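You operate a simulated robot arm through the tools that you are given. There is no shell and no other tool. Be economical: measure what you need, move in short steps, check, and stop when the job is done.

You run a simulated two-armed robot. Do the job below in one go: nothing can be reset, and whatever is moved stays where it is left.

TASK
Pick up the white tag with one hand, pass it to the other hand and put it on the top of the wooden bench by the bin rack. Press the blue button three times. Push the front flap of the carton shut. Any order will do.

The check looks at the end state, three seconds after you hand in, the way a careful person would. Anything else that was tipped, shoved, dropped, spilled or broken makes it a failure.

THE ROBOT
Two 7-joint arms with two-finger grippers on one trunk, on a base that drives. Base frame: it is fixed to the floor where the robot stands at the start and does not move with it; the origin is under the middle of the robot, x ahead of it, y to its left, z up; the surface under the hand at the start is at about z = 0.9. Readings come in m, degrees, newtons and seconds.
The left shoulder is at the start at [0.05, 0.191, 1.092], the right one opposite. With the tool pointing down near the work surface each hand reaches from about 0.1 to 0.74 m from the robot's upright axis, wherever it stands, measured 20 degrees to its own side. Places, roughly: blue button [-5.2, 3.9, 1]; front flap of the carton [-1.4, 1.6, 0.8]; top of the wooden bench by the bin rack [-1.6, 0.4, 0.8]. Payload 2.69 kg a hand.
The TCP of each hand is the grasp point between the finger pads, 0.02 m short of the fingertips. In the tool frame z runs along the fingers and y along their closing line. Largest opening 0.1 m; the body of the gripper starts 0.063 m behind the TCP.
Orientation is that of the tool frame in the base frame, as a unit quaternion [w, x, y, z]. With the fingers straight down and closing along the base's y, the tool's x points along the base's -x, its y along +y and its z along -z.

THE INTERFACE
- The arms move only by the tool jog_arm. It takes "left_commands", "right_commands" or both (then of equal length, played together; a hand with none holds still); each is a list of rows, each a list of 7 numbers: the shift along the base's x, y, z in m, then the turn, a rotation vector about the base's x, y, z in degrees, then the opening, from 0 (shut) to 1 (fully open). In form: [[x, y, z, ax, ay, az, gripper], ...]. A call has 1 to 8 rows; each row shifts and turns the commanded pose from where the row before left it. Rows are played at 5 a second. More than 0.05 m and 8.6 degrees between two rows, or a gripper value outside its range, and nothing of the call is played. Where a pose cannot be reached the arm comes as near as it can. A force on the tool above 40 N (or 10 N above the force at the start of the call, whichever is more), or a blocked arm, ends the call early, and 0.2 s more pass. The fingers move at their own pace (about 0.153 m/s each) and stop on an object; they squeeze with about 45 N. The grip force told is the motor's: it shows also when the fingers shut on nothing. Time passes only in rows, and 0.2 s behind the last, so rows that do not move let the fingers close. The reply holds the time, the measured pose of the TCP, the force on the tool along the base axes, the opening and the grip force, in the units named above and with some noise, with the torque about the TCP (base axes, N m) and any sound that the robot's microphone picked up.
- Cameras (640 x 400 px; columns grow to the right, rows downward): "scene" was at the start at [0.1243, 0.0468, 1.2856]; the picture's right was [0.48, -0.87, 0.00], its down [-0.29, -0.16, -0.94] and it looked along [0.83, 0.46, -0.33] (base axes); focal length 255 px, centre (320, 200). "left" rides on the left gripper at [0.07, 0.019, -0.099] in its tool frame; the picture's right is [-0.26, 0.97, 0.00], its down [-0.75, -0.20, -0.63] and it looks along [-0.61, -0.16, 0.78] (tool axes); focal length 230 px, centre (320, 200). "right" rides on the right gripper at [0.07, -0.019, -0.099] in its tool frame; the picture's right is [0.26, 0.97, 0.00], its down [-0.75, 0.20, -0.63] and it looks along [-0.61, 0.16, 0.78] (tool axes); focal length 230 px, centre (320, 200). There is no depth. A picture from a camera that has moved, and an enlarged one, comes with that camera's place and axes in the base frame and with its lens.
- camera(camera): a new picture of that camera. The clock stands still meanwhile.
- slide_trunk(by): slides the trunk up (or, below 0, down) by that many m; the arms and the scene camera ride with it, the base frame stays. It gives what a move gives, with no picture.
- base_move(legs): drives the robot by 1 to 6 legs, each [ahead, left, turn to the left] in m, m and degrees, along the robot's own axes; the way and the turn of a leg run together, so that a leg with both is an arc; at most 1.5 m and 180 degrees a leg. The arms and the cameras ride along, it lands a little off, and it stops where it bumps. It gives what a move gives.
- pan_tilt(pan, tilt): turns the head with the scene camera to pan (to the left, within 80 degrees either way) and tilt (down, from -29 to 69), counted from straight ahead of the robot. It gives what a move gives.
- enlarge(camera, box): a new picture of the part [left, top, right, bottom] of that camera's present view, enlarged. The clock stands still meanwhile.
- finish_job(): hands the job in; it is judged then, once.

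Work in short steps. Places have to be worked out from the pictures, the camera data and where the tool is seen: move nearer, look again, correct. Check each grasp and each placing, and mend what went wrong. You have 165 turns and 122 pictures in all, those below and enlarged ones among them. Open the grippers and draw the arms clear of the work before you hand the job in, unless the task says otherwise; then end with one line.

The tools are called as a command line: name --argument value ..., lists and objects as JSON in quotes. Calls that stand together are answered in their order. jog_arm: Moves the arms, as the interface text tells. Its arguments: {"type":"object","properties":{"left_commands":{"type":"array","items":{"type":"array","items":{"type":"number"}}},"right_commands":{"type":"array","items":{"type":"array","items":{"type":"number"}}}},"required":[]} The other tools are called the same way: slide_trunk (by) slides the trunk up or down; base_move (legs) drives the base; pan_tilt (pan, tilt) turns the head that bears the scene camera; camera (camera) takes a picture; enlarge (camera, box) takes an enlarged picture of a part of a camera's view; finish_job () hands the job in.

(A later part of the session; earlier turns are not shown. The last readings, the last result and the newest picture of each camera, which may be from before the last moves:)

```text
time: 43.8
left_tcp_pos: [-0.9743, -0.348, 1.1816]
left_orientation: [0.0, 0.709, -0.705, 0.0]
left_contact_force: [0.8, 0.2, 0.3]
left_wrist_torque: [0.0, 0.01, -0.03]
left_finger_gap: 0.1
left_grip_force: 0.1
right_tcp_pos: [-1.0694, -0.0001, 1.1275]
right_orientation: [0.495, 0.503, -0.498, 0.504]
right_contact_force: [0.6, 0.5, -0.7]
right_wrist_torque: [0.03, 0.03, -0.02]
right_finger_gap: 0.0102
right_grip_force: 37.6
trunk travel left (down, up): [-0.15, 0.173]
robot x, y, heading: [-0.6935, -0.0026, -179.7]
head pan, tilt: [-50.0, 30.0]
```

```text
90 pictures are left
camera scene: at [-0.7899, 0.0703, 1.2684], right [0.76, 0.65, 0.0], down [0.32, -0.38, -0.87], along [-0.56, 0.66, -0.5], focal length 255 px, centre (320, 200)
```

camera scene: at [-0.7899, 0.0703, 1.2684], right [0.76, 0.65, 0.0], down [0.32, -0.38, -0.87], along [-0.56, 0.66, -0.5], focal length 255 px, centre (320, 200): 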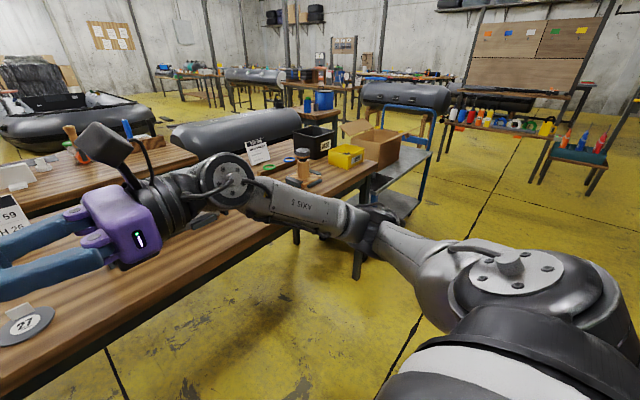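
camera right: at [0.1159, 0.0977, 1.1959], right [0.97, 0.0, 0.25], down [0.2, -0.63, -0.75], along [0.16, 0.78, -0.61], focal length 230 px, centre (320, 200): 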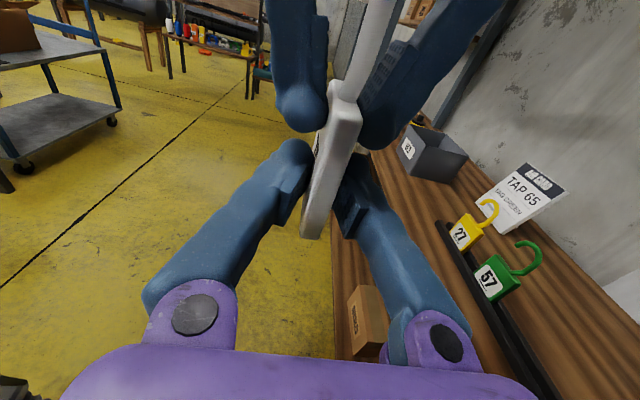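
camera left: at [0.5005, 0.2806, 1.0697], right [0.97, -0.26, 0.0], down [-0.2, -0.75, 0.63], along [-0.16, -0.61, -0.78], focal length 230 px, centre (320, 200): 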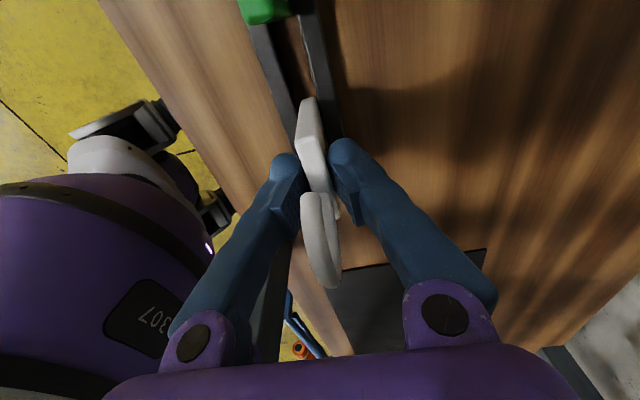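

Free wood around (-1.42, 0.15) between the disc "27" and the toolbox. I drive 0.1 m nearer, then rotate the right hand to point down.

base_move --legs '[[0.1, 0, 0]]'

jog_arm --right_commands '[[0, 0.015, 0.01, 8.2, 0, 0, 0], [0, 0.015, 0.01, 8.2, 0, 0, 0], [0, 0.015, 0.01, 8.2, 0, 0, 0], [0, 0.015, 0, 8.2, 0, 0, 0], [0, 0.015, 0, 8.2, 0, 0, 0], [0, 0.015, 0, 8.2, 0, 0, 0], [0, 0.015, 0, 8.2, 0, 0, 0], [0, 0.015, 0, 8.2, 0, 0, 0]]'

pan_tilt --pan -15 --tilt 35

camera --camera "scene"

```text
time: 45.0
left_tcp_pos: [-1.0737, -0.3493, 1.1811]
left_orientation: [0.0, 0.71, -0.705, 0.0]
left_contact_force: [-0.7, 0.5, -0.4]
left_wrist_torque: [-0.02, -0.03, -0.04]
left_finger_gap: 0.1
left_grip_force: 0.1
right_tcp_pos: [-1.1704, -0.0019, 1.1273]
right_orientation: [0.494, 0.503, -0.498, 0.505]
right_contact_force: [-0.6, -0.1, -0.7]
right_wrist_torque: [0.01, 0.01, 0.01]
right_finger_gap: 0.0102
right_grip_force: 37.6
trunk travel left (down, up): [-0.15, 0.173]
robot x, y, heading: [-0.7919, -0.0013, -179.7]
head pan, tilt: [-50.0, 30.0]
```

```text
time: 46.8
left_tcp_pos: [-1.0734, -0.3489, 1.182]
left_orientation: [0.0, 0.71, -0.704, 0.0]
left_contact_force: [0.4, -0.7, 0.6]
left_wrist_torque: [0.03, -0.02, -0.03]
left_finger_gap: 0.1
left_grip_force: 0.0
right_tcp_pos: [-1.17, 0.1181, 1.1583]
right_orientation: [-0.142, -0.69, 0.693, -0.153]
right_contact_force: [0.1, 0.4, 0.2]
right_wrist_torque: [0.04, 0.02, 0.0]
right_finger_gap: 0.0105
right_grip_force: 38.1
trunk travel left (down, up): [-0.15, 0.173]
robot x, y, heading: [-0.7922, -0.0005, -179.5]
head pan, tilt: [-50.0, 30.0]
```

```text
time: 47.8
left_tcp_pos: [-1.073, -0.3481, 1.1812]
left_orientation: [-0.001, 0.71, -0.704, 0.0]
left_contact_force: [0.0, -0.3, 0.2]
left_wrist_torque: [0.03, -0.04, -0.02]
left_finger_gap: 0.0999
left_grip_force: 0.0
right_tcp_pos: [-1.1696, 0.1175, 1.1583]
right_orientation: [-0.143, -0.691, 0.692, -0.155]
right_contact_force: [-0.1, -0.5, -0.9]
right_wrist_torque: [-0.01, 0.0, -0.01]
right_finger_gap: 0.0102
right_grip_force: 37.3
trunk travel left (down, up): [-0.15, 0.173]
robot x, y, heading: [-0.7941, -0.0023, -179.3]
head pan, tilt: [-15.0, 35.0]
```

```text
89 pictures are left
camera scene: at [-0.9154, 0.0229, 1.2606], right [0.25, 0.97, 0.0], down [0.56, -0.14, -0.82], along [-0.79, 0.21, -0.57], focal length 255 px, centre (320, 200)
```

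scene: 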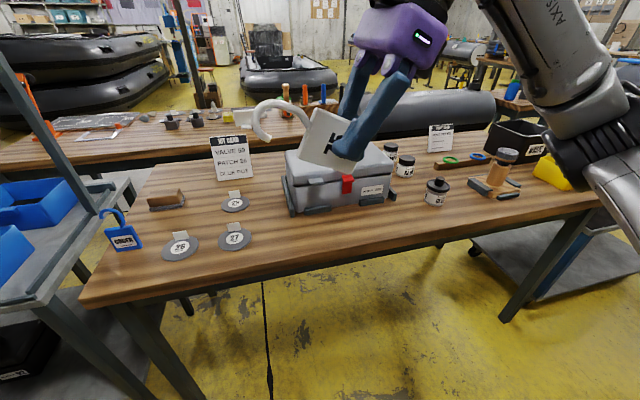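

Free strip is x -1.30..-1.48, y 0.05..0.4, in front of the toolbox. I finish turning down, tilt 40° forward, and move over (-1.40, 0.2).

jog_arm --right_commands '[[-0.02, 0.02, 0, 8.2, 0, 0, 0], [-0.02, 0.02, 0, 8.2, 0, 0, 0], [-0.03, 0.02, 0, 8, 0, 0, 0], [-0.03, 0.02, 0, 0, 8, 0, 0], [-0.03, 0, 0, 0, 8, 0, 0], [-0.03, 0, 0, 0, 8, 0, 0], [-0.03, 0, 0, 0, 8, 0, 0], [-0.03, 0, 0, 0, 8, 0, 0]]'

camera --camera "scene"

camera --camera "right"

```text
time: 49.6
left_tcp_pos: [-1.0729, -0.3491, 1.1826]
left_orientation: [0.0, 0.71, -0.704, -0.001]
left_contact_force: [0.6, -0.4, -0.1]
left_wrist_torque: [0.01, 0.04, -0.01]
left_finger_gap: 0.1001
left_grip_force: 0.1
right_tcp_pos: [-1.3888, 0.1994, 1.1584]
right_orientation: [-0.237, -0.664, 0.668, 0.238]
right_contact_force: [-0.4, 1.0, -0.6]
right_wrist_torque: [0.04, -0.02, 0.0]
right_finger_gap: 0.0103
right_grip_force: 37.8
trunk travel left (down, up): [-0.15, 0.173]
robot x, y, heading: [-0.7951, -0.0003, -179.4]
head pan, tilt: [-15.0, 35.0]
```

```text
88 pictures are left
camera scene: at [-0.9157, 0.023, 1.2606], right [0.25, 0.97, 0.0], down [0.56, -0.14, -0.82], along [-0.79, 0.21, -0.57], focal length 255 px, centre (320, 200)
```

scene: 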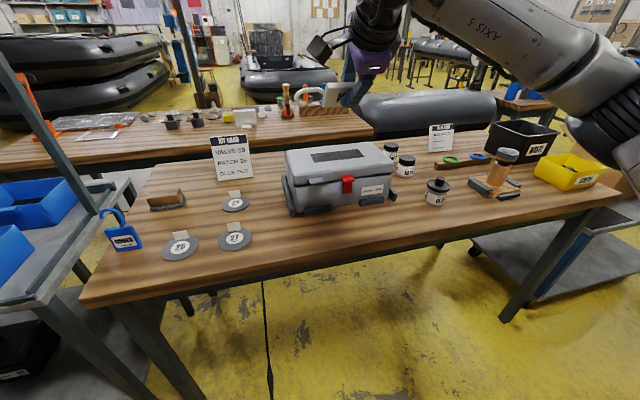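

```text
87 pictures are left
camera right: at [-1.3133, 0.1302, 1.2223], right [-0.75, -0.25, 0.61], down [0.25, 0.75, 0.61], along [-0.61, 0.61, -0.5], focal length 230 px, centre (320, 200)
```

right: 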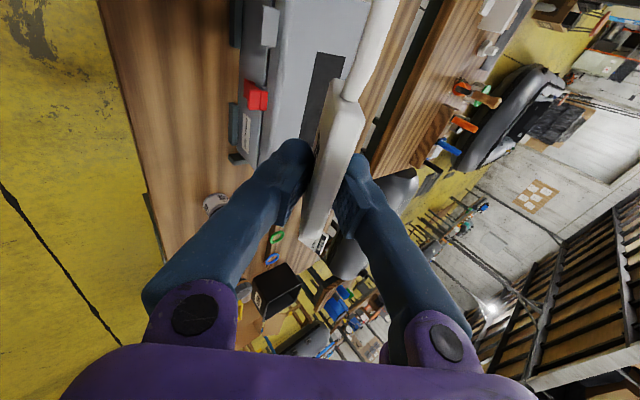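

Clear of the toolbox. I descend, first 0.26 m, keeping clear in x.

jog_arm --right_commands '[[0, 0, -0.04, 0, 0, 0, 0], [0, 0, -0.04, 0, 0, 0, 0], [0, 0, -0.04, 0, 0, 0, 0], [0, 0, -0.04, 0, 0, 0, 0], [0, 0, -0.04, 0, 0, 0, 0], [0, 0, -0.04, 0, 0, 0, 0], [0, 0, -0.03, 0, 0, 0, 0], [0, 0, 0, 0, 0, 0, 0]]'

camera --camera "scene"

```text
time: 51.4
left_tcp_pos: [-1.0724, -0.3481, 1.1821]
left_orientation: [0.001, 0.71, -0.704, 0.0]
left_contact_force: [0.5, -0.2, -0.9]
left_wrist_torque: [0.01, 0.0, 0.0]
left_finger_gap: 0.0998
left_grip_force: 0.0
right_tcp_pos: [-1.3902, 0.1975, 0.8854]
right_orientation: [-0.237, -0.665, 0.668, 0.236]
right_contact_force: [-0.2, 0.1, 0.0]
right_wrist_torque: [0.01, 0.0, 0.02]
right_finger_gap: 0.0102
right_grip_force: 37.6
trunk travel left (down, up): [-0.15, 0.173]
robot x, y, heading: [-0.7916, -0.0032, -179.7]
head pan, tilt: [-15.0, 35.0]
```

```text
86 pictures are left
camera scene: at [-0.9154, 0.0227, 1.2606], right [0.25, 0.97, 0.0], down [0.56, -0.14, -0.82], along [-0.79, 0.21, -0.57], focal length 255 px, centre (320, 200)
```

scene: 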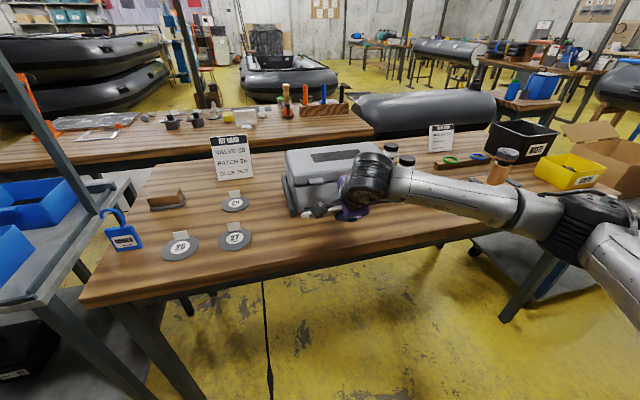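

Lower in small steps until contact.

jog_arm --right_commands '[[0, 0, -0.02, 0, 0, 0, 0], [0, 0, -0.01, 0, 0, 0, 0], [0, 0, -0.01, 0, 0, 0, 0], [0, 0, -0.005, 0, 0, 0, 0], [0, 0, 0, 0, 0, 0, 0]]'

camera --camera "right"

enlarge --camera "scene" --box '[220, 120, 460, 280]'

```text
time: 52.6
left_tcp_pos: [-1.0721, -0.347, 1.1815]
left_orientation: [-0.001, 0.71, -0.704, 0.0]
left_contact_force: [0.3, -0.2, 0.3]
left_wrist_torque: [-0.07, 0.0, 0.01]
left_finger_gap: 0.0999
left_grip_force: 0.0
right_tcp_pos: [-1.3903, 0.1973, 0.8415]
right_orientation: [-0.236, -0.664, 0.668, 0.237]
right_contact_force: [-0.1, 0.6, 0.4]
right_wrist_torque: [0.0, 0.01, -0.01]
right_finger_gap: 0.0104
right_grip_force: 37.6
trunk travel left (down, up): [-0.15, 0.173]
robot x, y, heading: [-0.7941, 0.0048, -179.4]
head pan, tilt: [-15.0, 35.0]
```

```text
85 pictures are left
camera right: at [-1.314, 0.1286, 0.9066], right [-0.75, -0.25, 0.61], down [0.25, 0.75, 0.61], along [-0.61, 0.61, -0.5], focal length 230 px, centre (320, 200)
```

right: 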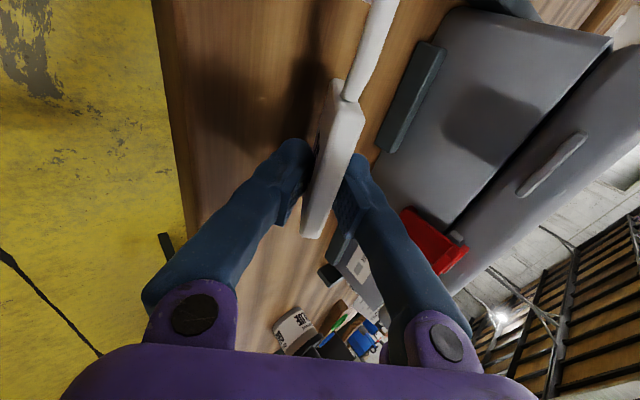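

```text
2.50 times, centred on (340, 200) of scene
camera zoom: at [-0.9154, 0.0228, 1.2606], right [0.25, 0.97, 0.0], down [0.56, -0.14, -0.82], along [-0.79, 0.21, -0.57], focal length 637 px, centre (270, 200)
```

zoom: 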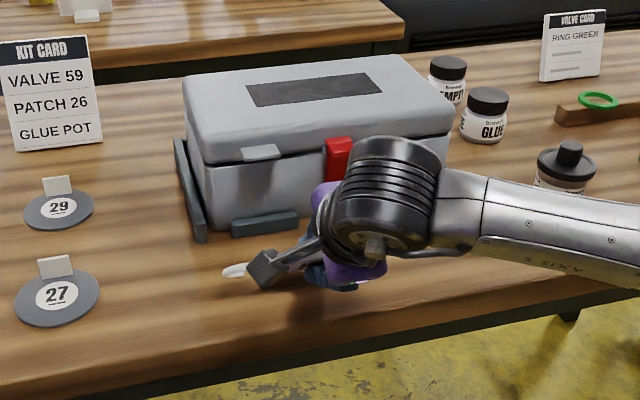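

No contact yet; continue in 5 mm steps.

jog_arm --right_commands '[[0, 0, -0.005, 0, 0, 0, 0], [0, 0, -0.004, 0, 0, 0, 0], [0, 0, -0.003, 0, 0, 0, 0], [0, 0, 0, 0, 0, 0, 0]]'

```text
time: 53.6
left_tcp_pos: [-1.0718, -0.3489, 1.1816]
left_orientation: [0.001, 0.71, -0.704, -0.001]
left_contact_force: [-0.4, 0.3, 0.1]
left_wrist_torque: [-0.01, -0.02, -0.03]
left_finger_gap: 0.1001
left_grip_force: 0.2
right_tcp_pos: [-1.389, 0.1979, 0.8347]
right_orientation: [-0.239, -0.663, 0.668, 0.239]
right_contact_force: [1.8, 1.7, 15.4]
right_wrist_torque: [0.05, 0.26, -0.01]
right_finger_gap: 0.01
right_grip_force: 37.6
trunk travel left (down, up): [-0.15, 0.173]
robot x, y, heading: [-0.7899, 0.0013, -179.5]
head pan, tilt: [-15.0, 35.0]
```

Contact with the bench (15 N). I ease up slightly and open the fingers just a bit, then draw back along the tool axis.

jog_arm --right_commands '[[0, 0, 0.005, 0, 0, 0, 0], [0, 0, 0, 0, 0, 0, 0.18], [0, 0, 0, 0, 0, 0, 0.25], [0, 0, 0, 0, 0, 0, 0.25], [0, 0, 0, 0, 0, 0, 0.25]]'

camera --camera "right"

```text
time: 54.8
left_tcp_pos: [-1.0727, -0.3475, 1.1825]
left_orientation: [0.0, 0.711, -0.704, 0.0]
left_contact_force: [-0.8, 0.1, -0.2]
left_wrist_torque: [0.02, 0.0, 0.01]
left_finger_gap: 0.0998
left_grip_force: 0.0
right_tcp_pos: [-1.3887, 0.1993, 0.8354]
right_orientation: [-0.237, -0.665, 0.668, 0.237]
right_contact_force: [0.6, -0.4, 0.2]
right_wrist_torque: [-0.02, -0.02, 0.0]
right_finger_gap: 0.0251
right_grip_force: 0.0
trunk travel left (down, up): [-0.15, 0.173]
robot x, y, heading: [-0.7952, -0.0022, -179.5]
head pan, tilt: [-15.0, 35.0]
```

```text
83 pictures are left
camera right: at [-1.313, 0.1289, 0.9002], right [-0.75, -0.25, 0.61], down [0.25, 0.75, 0.61], along [-0.61, 0.61, -0.5], focal length 230 px, centre (320, 200)
```

right: 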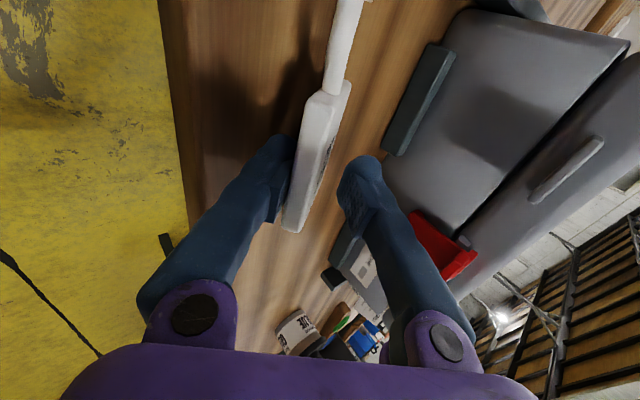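

The tag leans on the near finger. I draw the hand back along its axis (up and toward the robot).

jog_arm --right_commands '[[0.0064, 0, 0.0077, 0, 0, 0, 0.25], [0.0064, 0, 0.0077, 0, 0, 0, 0.25], [0.0064, 0, 0.0077, 0, 0, 0, 0.25], [0.0064, 0, 0.0077, 0, 0, 0, 0.25], [0.0064, 0, 0.0077, 0, 0, 0, 0.25], [0.0128, 0, 0.0154, 0, 0, 0, 0.25], [0.0128, 0, 0.0154, 0, 0, 0, 0.25], [0.0128, 0, 0.03, 0, 0, 0, 0.25]]'

camera --camera "right"

enlarge --camera "scene" --box '[220, 120, 460, 280]'

```text
time: 56.6
left_tcp_pos: [-1.0723, -0.3493, 1.1813]
left_orientation: [0.0, 0.71, -0.704, 0.0]
left_contact_force: [-0.3, -0.4, 0.8]
left_wrist_torque: [-0.02, 0.03, -0.02]
left_finger_gap: 0.0996
left_grip_force: 0.0
right_tcp_pos: [-1.3178, 0.1953, 0.9344]
right_orientation: [-0.237, -0.665, 0.667, 0.237]
right_contact_force: [0.0, 0.5, 0.7]
right_wrist_torque: [0.04, 0.01, 0.01]
right_finger_gap: 0.025
right_grip_force: 0.0
trunk travel left (down, up): [-0.15, 0.173]
robot x, y, heading: [-0.7942, -0.0031, -179.5]
head pan, tilt: [-15.0, 35.0]
```

```text
82 pictures are left
camera right: at [-1.2421, 0.1262, 0.9999], right [-0.75, -0.25, 0.61], down [0.25, 0.75, 0.61], along [-0.61, 0.61, -0.5], focal length 230 px, centre (320, 200)
```

right: 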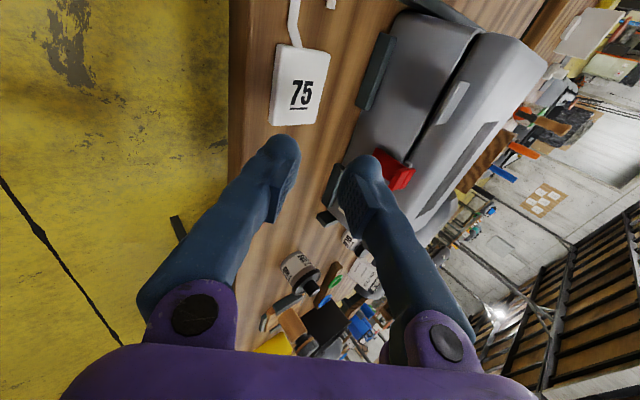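

```text
2.50 times, centred on (340, 200) of scene
camera zoom: at [-0.9151, 0.0226, 1.2606], right [0.25, 0.97, 0.0], down [0.55, -0.14, -0.82], along [-0.79, 0.21, -0.57], focal length 637 px, centre (270, 200)
```

zoom: 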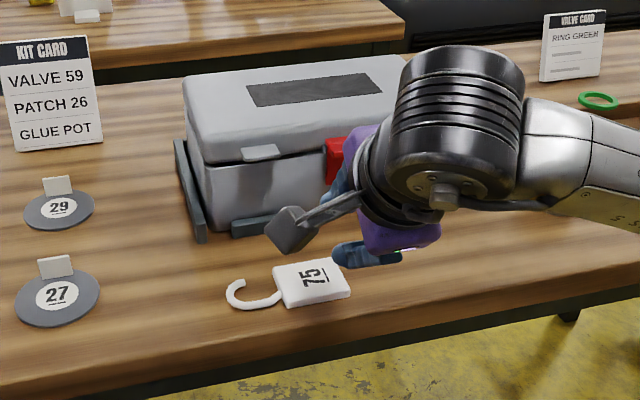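

The tag lies flat on the bench. I raise the right hand clear, untilting it, and close neither hand yet.

jog_arm --right_commands '[[0.01, 0, 0.04, 0, 0, 0, 0.25], [0.01, 0, 0.04, 0, -8, 0, 0.25], [0.01, 0, 0.04, 0, -8, 0, 0.25], [0.02, 0, 0.04, 0, -8, 0, 0.25], [0.02, 0, 0.03, 0, -8, 0, 0.25], [0.02, 0, 0.02, 0, -8, 0, 0.25], [0.03, 0, 0, 0, 0, 0, 0.25]]'

pan_tilt --pan -60 --tilt 20

camera --camera "scene"

```text
time: 58.2
left_tcp_pos: [-1.0721, -0.3468, 1.1811]
left_orientation: [-0.001, 0.71, -0.704, 0.0]
left_contact_force: [1.2, 0.1, 0.0]
left_wrist_torque: [-0.02, 0.04, 0.05]
left_finger_gap: 0.1
left_grip_force: 0.0
right_tcp_pos: [-1.1981, 0.1991, 1.1474]
right_orientation: [0.007, -0.706, 0.708, -0.005]
right_contact_force: [-0.3, 0.6, 0.3]
right_wrist_torque: [0.01, 0.02, 0.01]
right_finger_gap: 0.025
right_grip_force: 0.2
trunk travel left (down, up): [-0.15, 0.173]
robot x, y, heading: [-0.7867, 0.0019, -179.3]
head pan, tilt: [-15.0, 35.0]
```

```text
time: 59.3
left_tcp_pos: [-1.0727, -0.3484, 1.181]
left_orientation: [0.0, 0.71, -0.704, 0.0]
left_contact_force: [-0.2, -0.4, -0.7]
left_wrist_torque: [0.02, -0.02, 0.01]
left_finger_gap: 0.1001
left_grip_force: 0.0
right_tcp_pos: [-1.1983, 0.1998, 1.1468]
right_orientation: [0.007, -0.705, 0.709, -0.004]
right_contact_force: [0.6, 0.1, -1.1]
right_wrist_torque: [-0.01, 0.0, -0.01]
right_finger_gap: 0.0248
right_grip_force: 0.0
trunk travel left (down, up): [-0.15, 0.173]
robot x, y, heading: [-0.795, 0.0018, -179.6]
head pan, tilt: [-60.0, 20.0]
```

```text
80 pictures are left
camera scene: at [-0.8774, 0.0809, 1.2844], right [0.86, 0.51, 0.0], down [0.17, -0.29, -0.94], along [-0.48, 0.81, -0.34], focal length 255 px, centre (320, 200)
```

scene: 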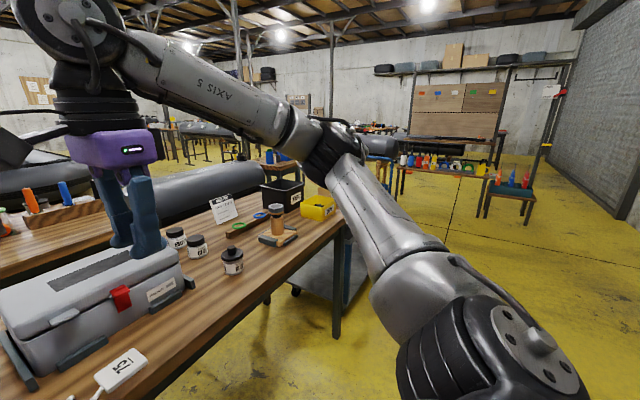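

I back off from the bench and sidestep toward the cart to view the carton.

base_move --legs '[[-0.3, 0, 0], [0, -1.2, 0]]'

pan_tilt --pan -20 --tilt 25

camera --camera "scene"

```text
time: 71.8
left_tcp_pos: [-0.7893, 0.8616, 1.1806]
left_orientation: [0.0, 0.713, -0.701, 0.0]
left_contact_force: [-0.9, -0.4, -0.1]
left_wrist_torque: [0.0, -0.01, 0.01]
left_finger_gap: 0.1001
left_grip_force: 0.1
right_tcp_pos: [-0.9196, 1.4084, 1.1466]
right_orientation: [-0.007, 0.708, -0.706, 0.004]
right_contact_force: [-1.0, -0.4, 0.1]
right_wrist_torque: [-0.01, 0.0, -0.05]
right_finger_gap: 0.025
right_grip_force: 0.0
trunk travel left (down, up): [-0.15, 0.173]
robot x, y, heading: [-0.5132, 1.2108, -179.0]
head pan, tilt: [-60.0, 20.0]
```

```text
time: 72.9
left_tcp_pos: [-0.7891, 0.8618, 1.1815]
left_orientation: [0.001, 0.713, -0.702, 0.0]
left_contact_force: [-1.0, 0.0, -1.1]
left_wrist_torque: [-0.02, 0.0, 0.01]
left_finger_gap: 0.0999
left_grip_force: 0.1
right_tcp_pos: [-0.919, 1.4083, 1.1461]
right_orientation: [-0.007, 0.709, -0.706, 0.004]
right_contact_force: [-0.7, 0.8, -0.2]
right_wrist_torque: [0.01, 0.01, 0.01]
right_finger_gap: 0.025
right_grip_force: 0.1
trunk travel left (down, up): [-0.15, 0.173]
robot x, y, heading: [-0.5119, 1.2105, -179.3]
head pan, tilt: [-20.0, 25.0]
```

```text
79 pictures are left
camera scene: at [-0.6367, 1.2431, 1.2764], right [0.33, 0.94, 0.0], down [0.4, -0.14, -0.91], along [-0.86, 0.3, -0.42], focal length 255 px, centre (320, 200)
```

scene: 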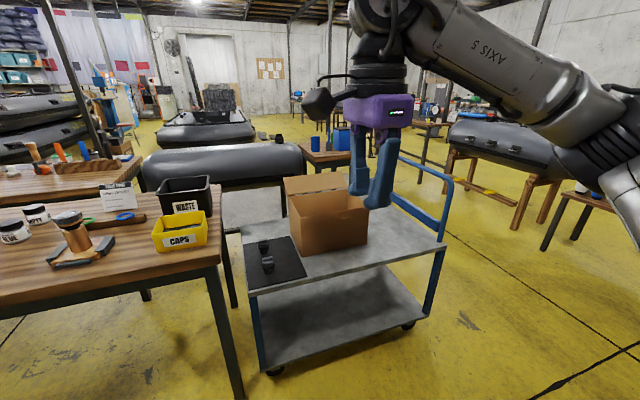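

The carton is on the cart. I move the right hand aside to see its flaps.

jog_arm --right_commands '[[0.03, 0.03, 0, 0, 0, 0, 0], [0.03, 0.04, 0, 0, 0, 0, 0], [0.02, 0.04, 0, 0, 0, 0, 0], [0, 0.04, 0, 0, 0, 0, 0], [0, 0.04, 0, 0, 0, 0, 0]]'

camera --camera "scene"

enlarge --camera "scene" --box '[220, 140, 460, 300]'

```text
time: 74.1
left_tcp_pos: [-0.7888, 0.8625, 1.1821]
left_orientation: [0.001, 0.713, -0.701, 0.0]
left_contact_force: [-0.2, -0.1, -0.6]
left_wrist_torque: [-0.01, 0.01, 0.01]
left_finger_gap: 0.0999
left_grip_force: 0.0
right_tcp_pos: [-0.8383, 1.5998, 1.1475]
right_orientation: [-0.006, 0.709, -0.705, 0.006]
right_contact_force: [1.1, 0.5, -0.2]
right_wrist_torque: [-0.02, 0.02, -0.03]
right_finger_gap: 0.0
right_grip_force: 29.1
trunk travel left (down, up): [-0.15, 0.173]
robot x, y, heading: [-0.5123, 1.2117, -179.1]
head pan, tilt: [-20.0, 25.0]
```

```text
78 pictures are left
camera scene: at [-0.6362, 1.2436, 1.2764], right [0.33, 0.95, 0.0], down [0.4, -0.14, -0.91], along [-0.86, 0.3, -0.42], focal length 255 px, centre (320, 200)
```

scene: 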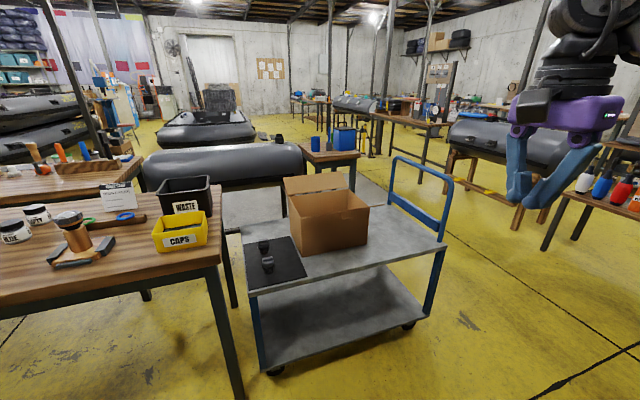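

```text
2.50 times, centred on (340, 220) of scene
camera zoom: at [-0.6362, 1.2436, 1.2764], right [0.33, 0.95, 0.0], down [0.4, -0.14, -0.91], along [-0.86, 0.3, -0.42], focal length 637 px, centre (270, 150)
```

zoom: 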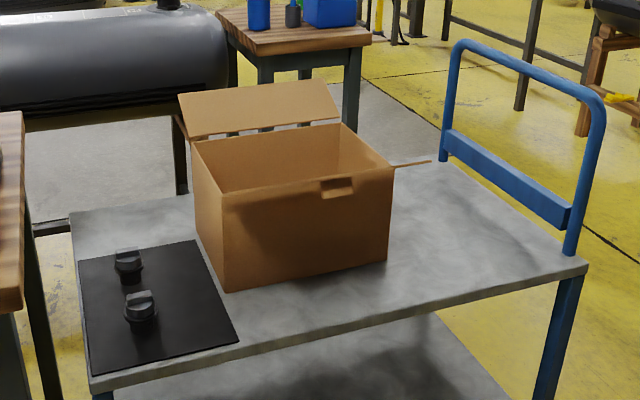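

I look closer at the carton to identify the front flap.

enlarge --camera "scene" --box '[270, 160, 400, 265]'

```text
3.81 times, centred on (335, 212) of scene
camera zoom: at [-0.6362, 1.2436, 1.2764], right [0.33, 0.95, 0.0], down [0.4, -0.14, -0.91], along [-0.86, 0.3, -0.42], focal length 971 px, centre (263, 152)
```

zoom: 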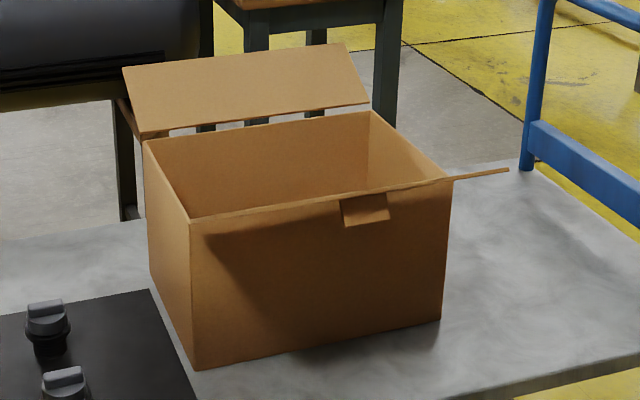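

The front flap is edge-on to the camera: hinged at the carton's front top edge (x ≈ -1.55, z ≈ 0.745), rising outward to (-1.434, 0.824), y 1.48–1.80, with a tab at y 1.60–1.66. I turn the right hand (fingers shut) to point forward, camera on top, so a fingertip can lift the flap from below.

jog_arm --right_commands '[[0, -0.01, 0, -4.94, 4.94, -4.94, 0], [0, -0.01, 0, -4.94, 4.94, -4.94, 0], [0, -0.01, 0, -4.94, 4.94, -4.94, 0], [0, -0.01, 0, -4.94, 4.94, -4.94, 0], [0, -0.01, 0, -4.94, 4.94, -4.94, 0], [0, -0.01, 0, -4.94, 4.94, -4.94, 0], [0, -0.01, 0, -4.94, 4.94, -4.94, 0]]'

jog_arm --right_commands '[[0, -0.01, 0, -4.94, 4.94, -4.94, 0], [0, -0.01, 0, -4.94, 4.94, -4.94, 0], [0, -0.01, 0, -4.94, 4.94, -4.94, 0], [0, -0.01, 0, -4.94, 4.94, -4.94, 0], [0, -0.01, 0, -4.94, 4.94, -4.94, 0], [0, -0.01, 0, -4.94, 4.94, -4.94, 0], [0, -0.01, 0, -4.94, 4.94, -4.94, 0], [0, 0, 0, 0, 0, 0, 0]]'

camera --camera "scene"

camera --camera "right"

```text
time: 75.7
left_tcp_pos: [-0.7901, 0.8608, 1.1819]
left_orientation: [0.0, 0.713, -0.701, 0.0]
left_contact_force: [-0.1, 1.1, 0.5]
left_wrist_torque: [0.0, 0.02, -0.02]
left_finger_gap: 0.1
left_grip_force: 0.1
right_tcp_pos: [-0.8391, 1.5281, 1.1476]
right_orientation: [-0.404, -0.413, 0.817, -0.004]
right_contact_force: [-0.2, -0.8, 0.5]
right_wrist_torque: [-0.01, 0.0, -0.02]
right_finger_gap: 0.0001
right_grip_force: 29.3
trunk travel left (down, up): [-0.15, 0.173]
robot x, y, heading: [-0.5122, 1.2142, -179.1]
head pan, tilt: [-20.0, 25.0]
```

```text
time: 77.5
left_tcp_pos: [-0.7895, 0.8632, 1.1814]
left_orientation: [0.0, 0.712, -0.702, 0.0]
left_contact_force: [-0.4, 0.8, -0.1]
left_wrist_torque: [0.0, -0.01, -0.02]
left_finger_gap: 0.1003
left_grip_force: 0.0
right_tcp_pos: [-0.9282, 1.5195, 1.267]
right_orientation: [-0.705, -0.007, 0.709, -0.004]
right_contact_force: [-0.2, 0.9, 0.0]
right_wrist_torque: [-0.04, -0.01, 0.0]
right_finger_gap: 0.0
right_grip_force: 29.2
right hand out of reach, approached as far as the arm can: row 2, 3, 4, 5, 6, 7
trunk travel left (down, up): [-0.15, 0.173]
robot x, y, heading: [-0.513, 1.2117, -179.1]
head pan, tilt: [-20.0, 25.0]
```

```text
75 pictures are left
camera scene: at [-0.6364, 1.2433, 1.2764], right [0.33, 0.95, 0.0], down [0.4, -0.14, -0.91], along [-0.86, 0.3, -0.42], focal length 255 px, centre (320, 200)
```

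scene: 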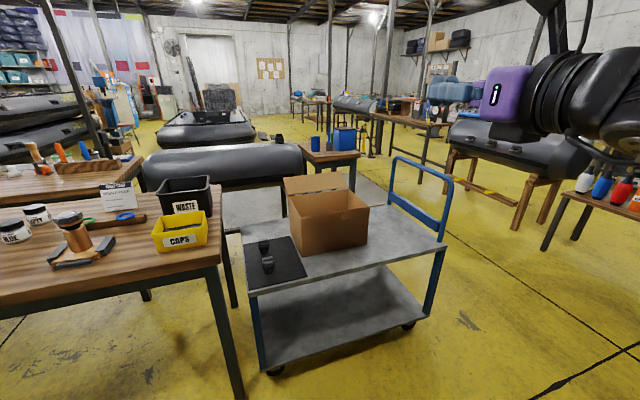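

```text
74 pictures are left
camera right: at [-0.8291, 1.5033, 1.3353], right [-0.02, 0.96, 0.26], down [0.63, 0.21, -0.75], along [-0.78, 0.15, -0.61], focal length 230 px, centre (320, 200)
```

right: 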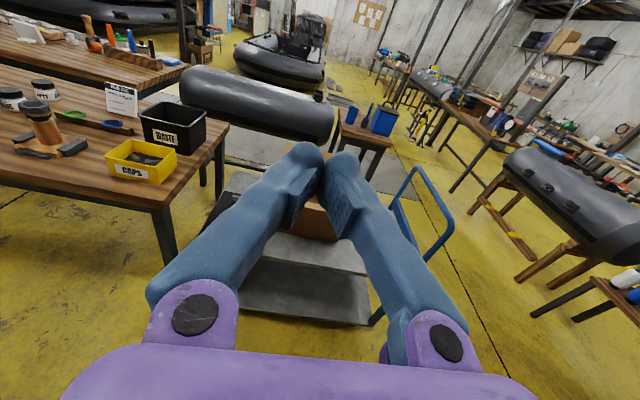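

The hand reached the orientation but was pushed up by joint limits being too close to the shoulder. I extend it forward and down.

jog_arm --right_commands '[[-0.04, 0, -0.02, 0, 0, 0, 0], [-0.04, 0, -0.03, 0, 0, 0, 0], [-0.03, 0, -0.04, 0, 0, 0, 0], [-0.02, 0, -0.04, 0, 0, 0, 0], [0, 0, -0.04, 0, 0, 0, 0], [0, 0, -0.04, 0, 0, 0, 0], [0, 0, 0, 0, 0, 0, 0]]'

```text
time: 79.1
left_tcp_pos: [-0.7891, 0.8623, 1.1814]
left_orientation: [0.0, 0.713, -0.701, -0.001]
left_contact_force: [-0.5, 0.3, -0.3]
left_wrist_torque: [-0.03, 0.0, 0.01]
left_finger_gap: 0.1001
left_grip_force: 0.1
right_tcp_pos: [-1.0547, 1.519, 1.1337]
right_orientation: [0.709, 0.018, -0.704, 0.01]
right_contact_force: [-0.2, 0.3, -0.4]
right_wrist_torque: [-0.02, 0.01, 0.0]
right_finger_gap: 0.0
right_grip_force: 29.4
right hand out of reach, approached as far as the arm can: row 4, 5, 6
trunk travel left (down, up): [-0.15, 0.173]
robot x, y, heading: [-0.5171, 1.2141, -178.8]
head pan, tilt: [-20.0, 25.0]
```

Forward-pointing low isn't reachable; a hand tilted 45° down works as well (the inclined finger pushes the flap's outer edge nearly tangentially). I pitch the hand down 45°.

jog_arm --right_commands '[[0, 0, 0, 0, -7.5, 0, 0], [0, 0, 0, 0, -7.5, 0, 0], [0, 0, 0, 0, -7.5, 0, 0], [0, 0, -0.01, 0, -7.5, 0, 0], [0, 0, -0.02, 0, -7.5, 0, 0], [0, 0, -0.02, 0, -7.5, 0, 0], [0, 0, 0, 0, 0, 0, 0]]'

```text
time: 80.7
left_tcp_pos: [-0.7894, 0.861, 1.1809]
left_orientation: [0.0, 0.714, -0.701, 0.001]
left_contact_force: [0.1, -0.4, -0.3]
left_wrist_torque: [-0.03, 0.01, 0.01]
left_finger_gap: 0.1001
left_grip_force: 0.0
right_tcp_pos: [-1.0576, 1.519, 1.0817]
right_orientation: [-0.379, -0.005, 0.925, -0.008]
right_contact_force: [0.2, -0.2, -0.1]
right_wrist_torque: [-0.03, -0.01, 0.01]
right_finger_gap: 0.0
right_grip_force: 29.5
trunk travel left (down, up): [-0.15, 0.173]
robot x, y, heading: [-0.5124, 1.2131, -179.2]
head pan, tilt: [-20.0, 25.0]
```

Now I drive to about (-0.96, 1.42); the hands stay well above cart and bench.

base_move --legs '[[0, -0.21, 0], [0.44, 0, 0]]'

pan_tilt --pan -15 --tilt 40

camera --camera "scene"

camera --camera "right"

```text
time: 85.4
left_tcp_pos: [-1.2358, 1.0666, 1.1816]
left_orientation: [0.0, 0.713, -0.701, 0.0]
left_contact_force: [0.0, 0.1, -0.6]
left_wrist_torque: [0.0, -0.02, 0.01]
left_finger_gap: 0.0999
left_grip_force: 0.0
right_tcp_pos: [-1.5013, 1.7236, 1.0808]
right_orientation: [-0.38, -0.005, 0.925, -0.007]
right_contact_force: [-0.7, -0.5, -0.1]
right_wrist_torque: [-0.01, -0.02, -0.01]
right_finger_gap: 0.0
right_grip_force: 29.3
trunk travel left (down, up): [-0.15, 0.173]
robot x, y, heading: [-0.9578, 1.4183, -178.8]
head pan, tilt: [-20.0, 25.0]
```

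```text
time: 86.2
left_tcp_pos: [-1.2354, 1.0667, 1.1818]
left_orientation: [0.0, 0.712, -0.702, 0.0]
left_contact_force: [0.2, -0.3, 0.2]
left_wrist_torque: [-0.02, -0.01, -0.02]
left_finger_gap: 0.1001
left_grip_force: 0.0
right_tcp_pos: [-1.5009, 1.7242, 1.0816]
right_orientation: [-0.381, -0.005, 0.925, -0.008]
right_contact_force: [0.1, 0.0, -0.1]
right_wrist_torque: [0.0, -0.02, 0.02]
right_finger_gap: 0.0
right_grip_force: 29.2
trunk travel left (down, up): [-0.15, 0.173]
robot x, y, heading: [-0.9545, 1.4205, -179.2]
head pan, tilt: [-15.0, 40.0]
```

```text
73 pictures are left
camera scene: at [-1.0771, 1.439, 1.2531], right [0.24, 0.97, 0.0], down [0.62, -0.16, -0.77], along [-0.74, 0.19, -0.64], focal length 255 px, centre (320, 200)
```

scene: 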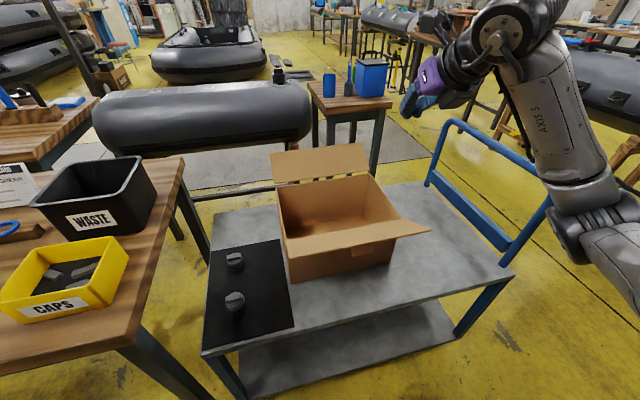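

```text
72 pictures are left
camera right: at [-1.4813, 1.7078, 1.2006], right [-0.2, 0.96, 0.17], down [0.97, 0.22, -0.08], along [-0.12, 0.15, -0.98], focal length 230 px, centre (320, 200)
```

right: 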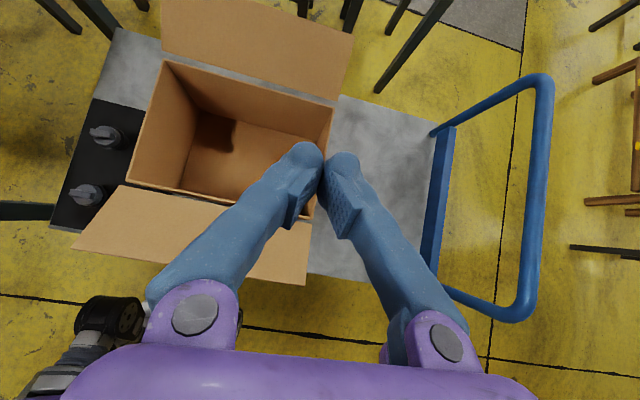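

Both views fix the flap: hinge at (-1.50, z 0.78), outer edge (-1.39, 0.843), y 1.457–1.765, tab at y 1.58–1.635. I bring the hand back and then down outside the flap at y ≈ 1.68.

jog_arm --right_commands '[[0.045, -0.01, 0, 0, 0, 0, 0], [0.045, -0.01, 0, 0, 0, 0, 0], [0.045, -0.01, 0, 0, 0, 0, 0], [0.045, -0.01, 0, 0, 0, 0, 0], [0.01, 0, -0.04, 0, 0, 0, 0], [0, 0, -0.04, 0, 0, 0, 0], [0, 0, -0.04, 0, 0, 0, 0], [0, 0, 0, 0, 0, 0, 0]]'

camera --camera "scene"

```text
time: 88.0
left_tcp_pos: [-1.2346, 1.0666, 1.1816]
left_orientation: [0.0, 0.713, -0.702, 0.0]
left_contact_force: [0.6, -0.3, 0.4]
left_wrist_torque: [-0.01, -0.04, 0.04]
left_finger_gap: 0.1
left_grip_force: 0.0
right_tcp_pos: [-1.3871, 1.6912, 1.009]
right_orientation: [-0.38, -0.006, 0.925, -0.008]
right_contact_force: [0.3, 0.5, -0.4]
right_wrist_torque: [-0.01, 0.02, -0.01]
right_finger_gap: 0.0
right_grip_force: 29.5
right hand out of reach, approached as far as the arm can: row 4, 5, 6, 7
trunk travel left (down, up): [-0.15, 0.173]
robot x, y, heading: [-0.9607, 1.4167, -179.1]
head pan, tilt: [-15.0, 40.0]
```

```text
71 pictures are left
camera scene: at [-1.0771, 1.4387, 1.2531], right [0.24, 0.97, 0.0], down [0.62, -0.16, -0.77], along [-0.74, 0.19, -0.64], focal length 255 px, centre (320, 200)
```

scene: 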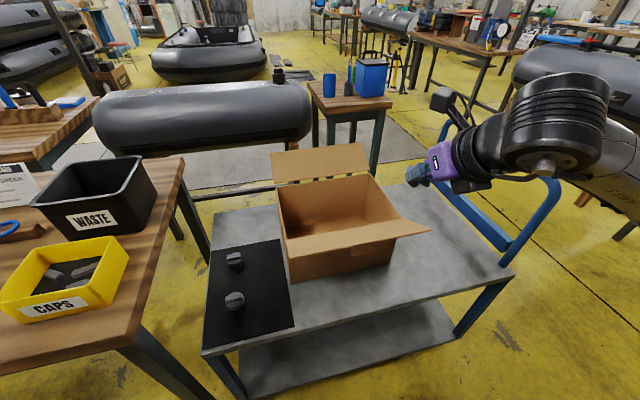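

The arm is too folded this close; I back the base 0.12 m and then lower.

base_move --legs '[[-0.12, 0, 0]]'

jog_arm --right_commands '[[0, -0.005, -0.04, 0, 0, 0, 0], [0, -0.005, -0.04, 0, 0, 0, 0], [0, 0, -0.04, 0, 0, 0, 0], [-0.01, 0, -0.03, 0, 0, 0, 0], [-0.01, 0, -0.03, 0, 0, 0, 0], [0, 0, 0, 0, 0, 0, 0]]'

camera --camera "scene"

```text
time: 89.2
left_tcp_pos: [-1.1124, 1.0685, 1.1828]
left_orientation: [0.001, 0.714, -0.7, 0.0]
left_contact_force: [0.8, 0.8, 0.2]
left_wrist_torque: [-0.02, 0.04, 0.02]
left_finger_gap: 0.1002
left_grip_force: 0.1
right_tcp_pos: [-1.2668, 1.6927, 1.0098]
right_orientation: [-0.38, -0.007, 0.925, -0.008]
right_contact_force: [-0.5, 0.0, -0.7]
right_wrist_torque: [-0.01, 0.02, -0.01]
right_finger_gap: 0.0
right_grip_force: 29.5
trunk travel left (down, up): [-0.15, 0.173]
robot x, y, heading: [-0.838, 1.418, -179.0]
head pan, tilt: [-15.0, 40.0]
```

```text
time: 90.6
left_tcp_pos: [-1.1138, 1.0682, 1.1816]
left_orientation: [0.001, 0.714, -0.7, 0.0]
left_contact_force: [-0.7, 0.0, -0.1]
left_wrist_torque: [0.01, -0.02, 0.0]
left_finger_gap: 0.1
left_grip_force: 0.2
right_tcp_pos: [-1.2943, 1.6826, 0.8271]
right_orientation: [-0.379, -0.007, 0.925, -0.008]
right_contact_force: [0.8, 0.3, -0.9]
right_wrist_torque: [-0.03, -0.04, -0.01]
right_finger_gap: 0.0001
right_grip_force: 29.4
right hand out of reach, approached as far as the arm can: row 1
trunk travel left (down, up): [-0.15, 0.173]
robot x, y, heading: [-0.838, 1.4163, -179.2]
head pan, tilt: [-15.0, 40.0]
```

```text
70 pictures are left
camera scene: at [-0.9575, 1.4406, 1.2531], right [0.24, 0.97, 0.0], down [0.62, -0.15, -0.77], along [-0.74, 0.18, -0.64], focal length 255 px, centre (320, 200)
```

scene: 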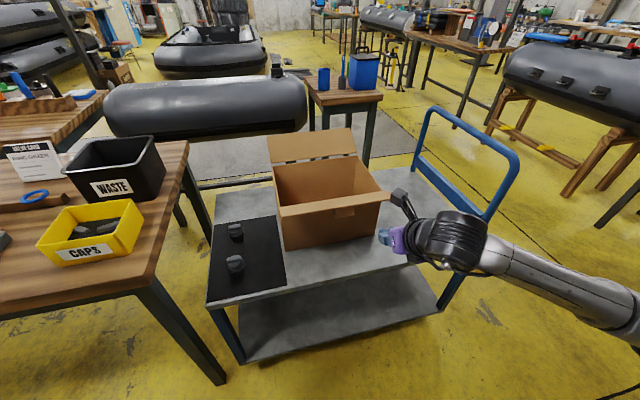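

In place in front of the flap. I advance so the finger goes under the outer edge, stopping just before contact to look.

jog_arm --right_commands '[[-0.02, 0, -0.01, 0, 0, 0, 0], [-0.03, 0, -0.005, 0, 0, 0, 0], [-0.025, 0, 0, 0, 0, 0, 0], [0, 0, 0, 0, 0, 0, 0]]'

camera --camera "right"

enlarge --camera "scene" --box '[240, 120, 480, 280]'

```text
time: 91.6
left_tcp_pos: [-1.114, 1.068, 1.1814]
left_orientation: [-0.001, 0.714, -0.701, 0.0]
left_contact_force: [0.3, 0.2, -0.5]
left_wrist_torque: [0.01, 0.04, 0.03]
left_finger_gap: 0.1001
left_grip_force: 0.0
right_tcp_pos: [-1.3699, 1.6815, 0.8143]
right_orientation: [-0.38, -0.008, 0.925, -0.008]
right_contact_force: [0.9, -0.8, -0.2]
right_wrist_torque: [-0.04, 0.04, 0.02]
right_finger_gap: 0.0
right_grip_force: 29.5
trunk travel left (down, up): [-0.15, 0.173]
robot x, y, heading: [-0.835, 1.4196, -178.8]
head pan, tilt: [-15.0, 40.0]
```

```text
69 pictures are left
camera right: at [-1.35, 1.6654, 0.9328], right [-0.2, 0.96, 0.17], down [0.97, 0.22, -0.08], along [-0.12, 0.15, -0.98], focal length 230 px, centre (320, 200)
```

right: 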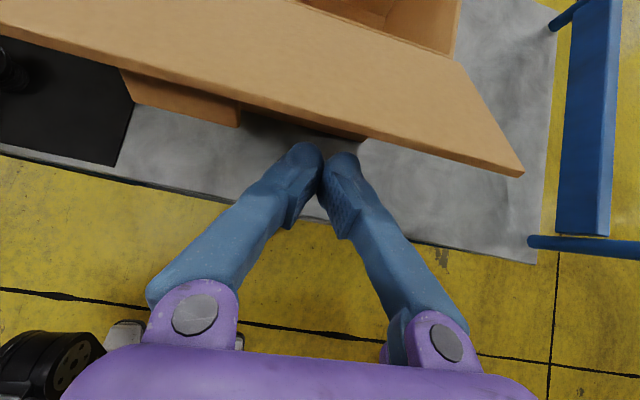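

```text
2.50 times, centred on (360, 200) of scene
camera zoom: at [-0.9575, 1.4407, 1.2531], right [0.24, 0.97, 0.0], down [0.62, -0.15, -0.77], along [-0.74, 0.18, -0.64], focal length 637 px, centre (220, 200)
```

zoom: 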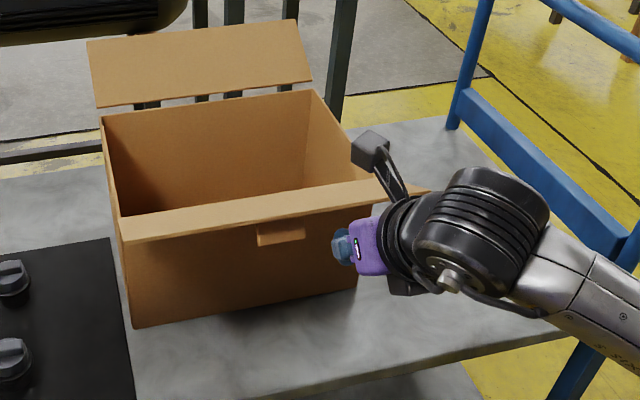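

Finger tips are under the flap edge, right of the tab. I now sweep in and up along the arc to about vertical.

jog_arm --right_commands '[[-0.02, 0, 0, 0, 0, 0, 0], [-0.012, 0, 0.004, 0, 0, 0, 0], [-0.004, 0, 0.02, 0, 0, 0, 0], [-0.007, 0, 0.022, 0, 0, 0, 0], [-0.02, 0, 0.014, 0, 0, 0, 0], [-0.02, 0, 0.012, 0, 0, 0, 0], [0, 0, 0, 0, 0, 0, 0]]'

enlarge --camera "scene" --box '[240, 120, 480, 280]'

camera --camera "right"

```text
time: 93.2
left_tcp_pos: [-1.1144, 1.0692, 1.1814]
left_orientation: [0.0, 0.714, -0.7, 0.0]
left_contact_force: [0.5, 0.0, 0.3]
left_wrist_torque: [0.02, 0.05, -0.01]
left_finger_gap: 0.0999
left_grip_force: 0.1
right_tcp_pos: [-1.4514, 1.6827, 0.8883]
right_orientation: [-0.379, -0.008, 0.925, -0.009]
right_contact_force: [0.1, -0.6, -0.1]
right_wrist_torque: [-0.03, 0.0, 0.0]
right_finger_gap: 0.0
right_grip_force: 28.9
trunk travel left (down, up): [-0.15, 0.173]
robot x, y, heading: [-0.8335, 1.4164, -179.0]
head pan, tilt: [-15.0, 40.0]
```

```text
2.50 times, centred on (360, 200) of scene
camera zoom: at [-0.9575, 1.4407, 1.2531], right [0.24, 0.97, 0.0], down [0.62, -0.15, -0.77], along [-0.74, 0.18, -0.64], focal length 637 px, centre (220, 200)
```

zoom: 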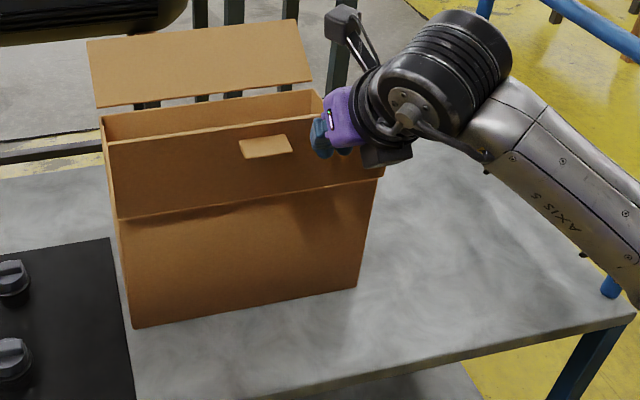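

```text
66 pictures are left
camera right: at [-1.4325, 1.6656, 1.0071], right [-0.2, 0.96, 0.17], down [0.97, 0.22, -0.08], along [-0.12, 0.15, -0.98], focal length 230 px, centre (320, 200)
```

right: 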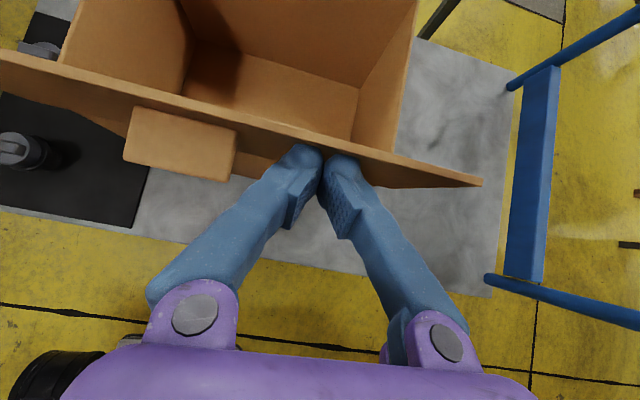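

Works well: the flap is near vertical and the carton hasn't moved. I continue the arc over and down.

jog_arm --right_commands '[[-0.022, 0, 0.005, 0, 0, 0, 0], [-0.026, 0, -0.001, 0, 0, 0, 0], [-0.026, 0, -0.008, 0, 0, 0, 0], [-0.02, 0, -0.012, 0, 0, 0, 0], [0, 0, 0, 0, 0, 0, 0]]'

enlarge --camera "scene" --box '[240, 120, 480, 280]'

camera --camera "right"

```text
time: 94.4
left_tcp_pos: [-1.1135, 1.0685, 1.1811]
left_orientation: [0.0, 0.714, -0.701, 0.0]
left_contact_force: [0.8, -0.3, -0.1]
left_wrist_torque: [0.02, -0.01, -0.01]
left_finger_gap: 0.0998
left_grip_force: 0.0
right_tcp_pos: [-1.5476, 1.6824, 0.8713]
right_orientation: [-0.381, -0.008, 0.925, -0.009]
right_contact_force: [-0.4, 0.3, 0.7]
right_wrist_torque: [-0.01, -0.01, -0.07]
right_finger_gap: 0.0
right_grip_force: 29.1
trunk travel left (down, up): [-0.15, 0.173]
robot x, y, heading: [-0.8358, 1.4185, -178.7]
head pan, tilt: [-15.0, 40.0]
```

```text
2.50 times, centred on (360, 200) of scene
camera zoom: at [-0.9575, 1.4407, 1.2531], right [0.24, 0.97, 0.0], down [0.62, -0.15, -0.77], along [-0.74, 0.18, -0.64], focal length 637 px, centre (220, 200)
```

zoom: 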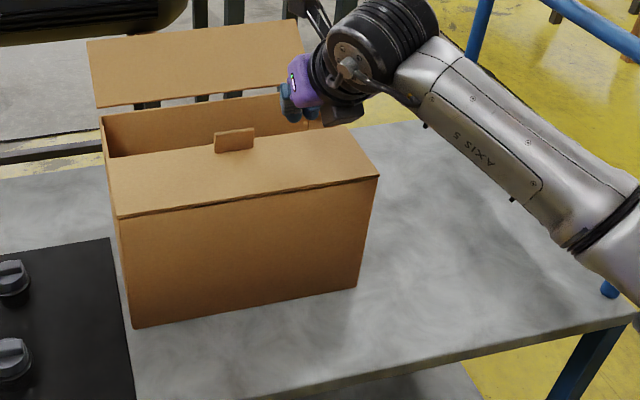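

```text
64 pictures are left
camera right: at [-1.5277, 1.6662, 0.9902], right [-0.2, 0.96, 0.17], down [0.97, 0.22, -0.08], along [-0.12, 0.15, -0.98], focal length 230 px, centre (320, 200)
```

right: 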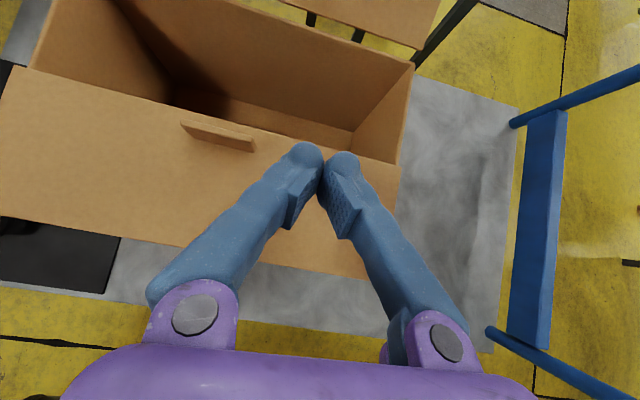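

Flap is past vertical, leaning in. I push it down toward closed.

jog_arm --right_commands '[[-0.012, 0, -0.016, 0, 0, 0, 0], [-0.008, 0, -0.016, 0, 0, 0, 0], [-0.004, 0, -0.015, 0, 0, 0, 0], [0, 0, -0.01, 0, 0, 0, 0], [0, 0, 0, 0, 0, 0, 0]]'

enlarge --camera "scene" --box '[240, 120, 480, 280]'

```text
time: 95.6
left_tcp_pos: [-1.1134, 1.0683, 1.1818]
left_orientation: [0.001, 0.714, -0.7, 0.0]
left_contact_force: [0.1, 0.7, -0.7]
left_wrist_torque: [0.0, 0.01, 0.01]
left_finger_gap: 0.0999
left_grip_force: 0.0
right_tcp_pos: [-1.5717, 1.6823, 0.8162]
right_orientation: [-0.38, -0.008, 0.925, -0.009]
right_contact_force: [-1.0, 0.4, 4.3]
right_wrist_torque: [0.05, 0.02, -0.02]
right_finger_gap: 0.0059
right_grip_force: 29.4
trunk travel left (down, up): [-0.15, 0.173]
robot x, y, heading: [-0.8365, 1.4209, -178.7]
head pan, tilt: [-15.0, 40.0]
```

```text
2.50 times, centred on (360, 200) of scene
camera zoom: at [-0.957, 1.4405, 1.2532], right [0.24, 0.97, 0.0], down [0.62, -0.15, -0.77], along [-0.74, 0.18, -0.64], focal length 637 px, centre (220, 200)
```

zoom: 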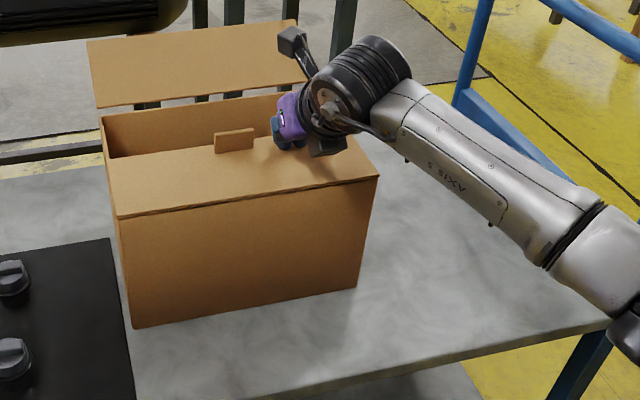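

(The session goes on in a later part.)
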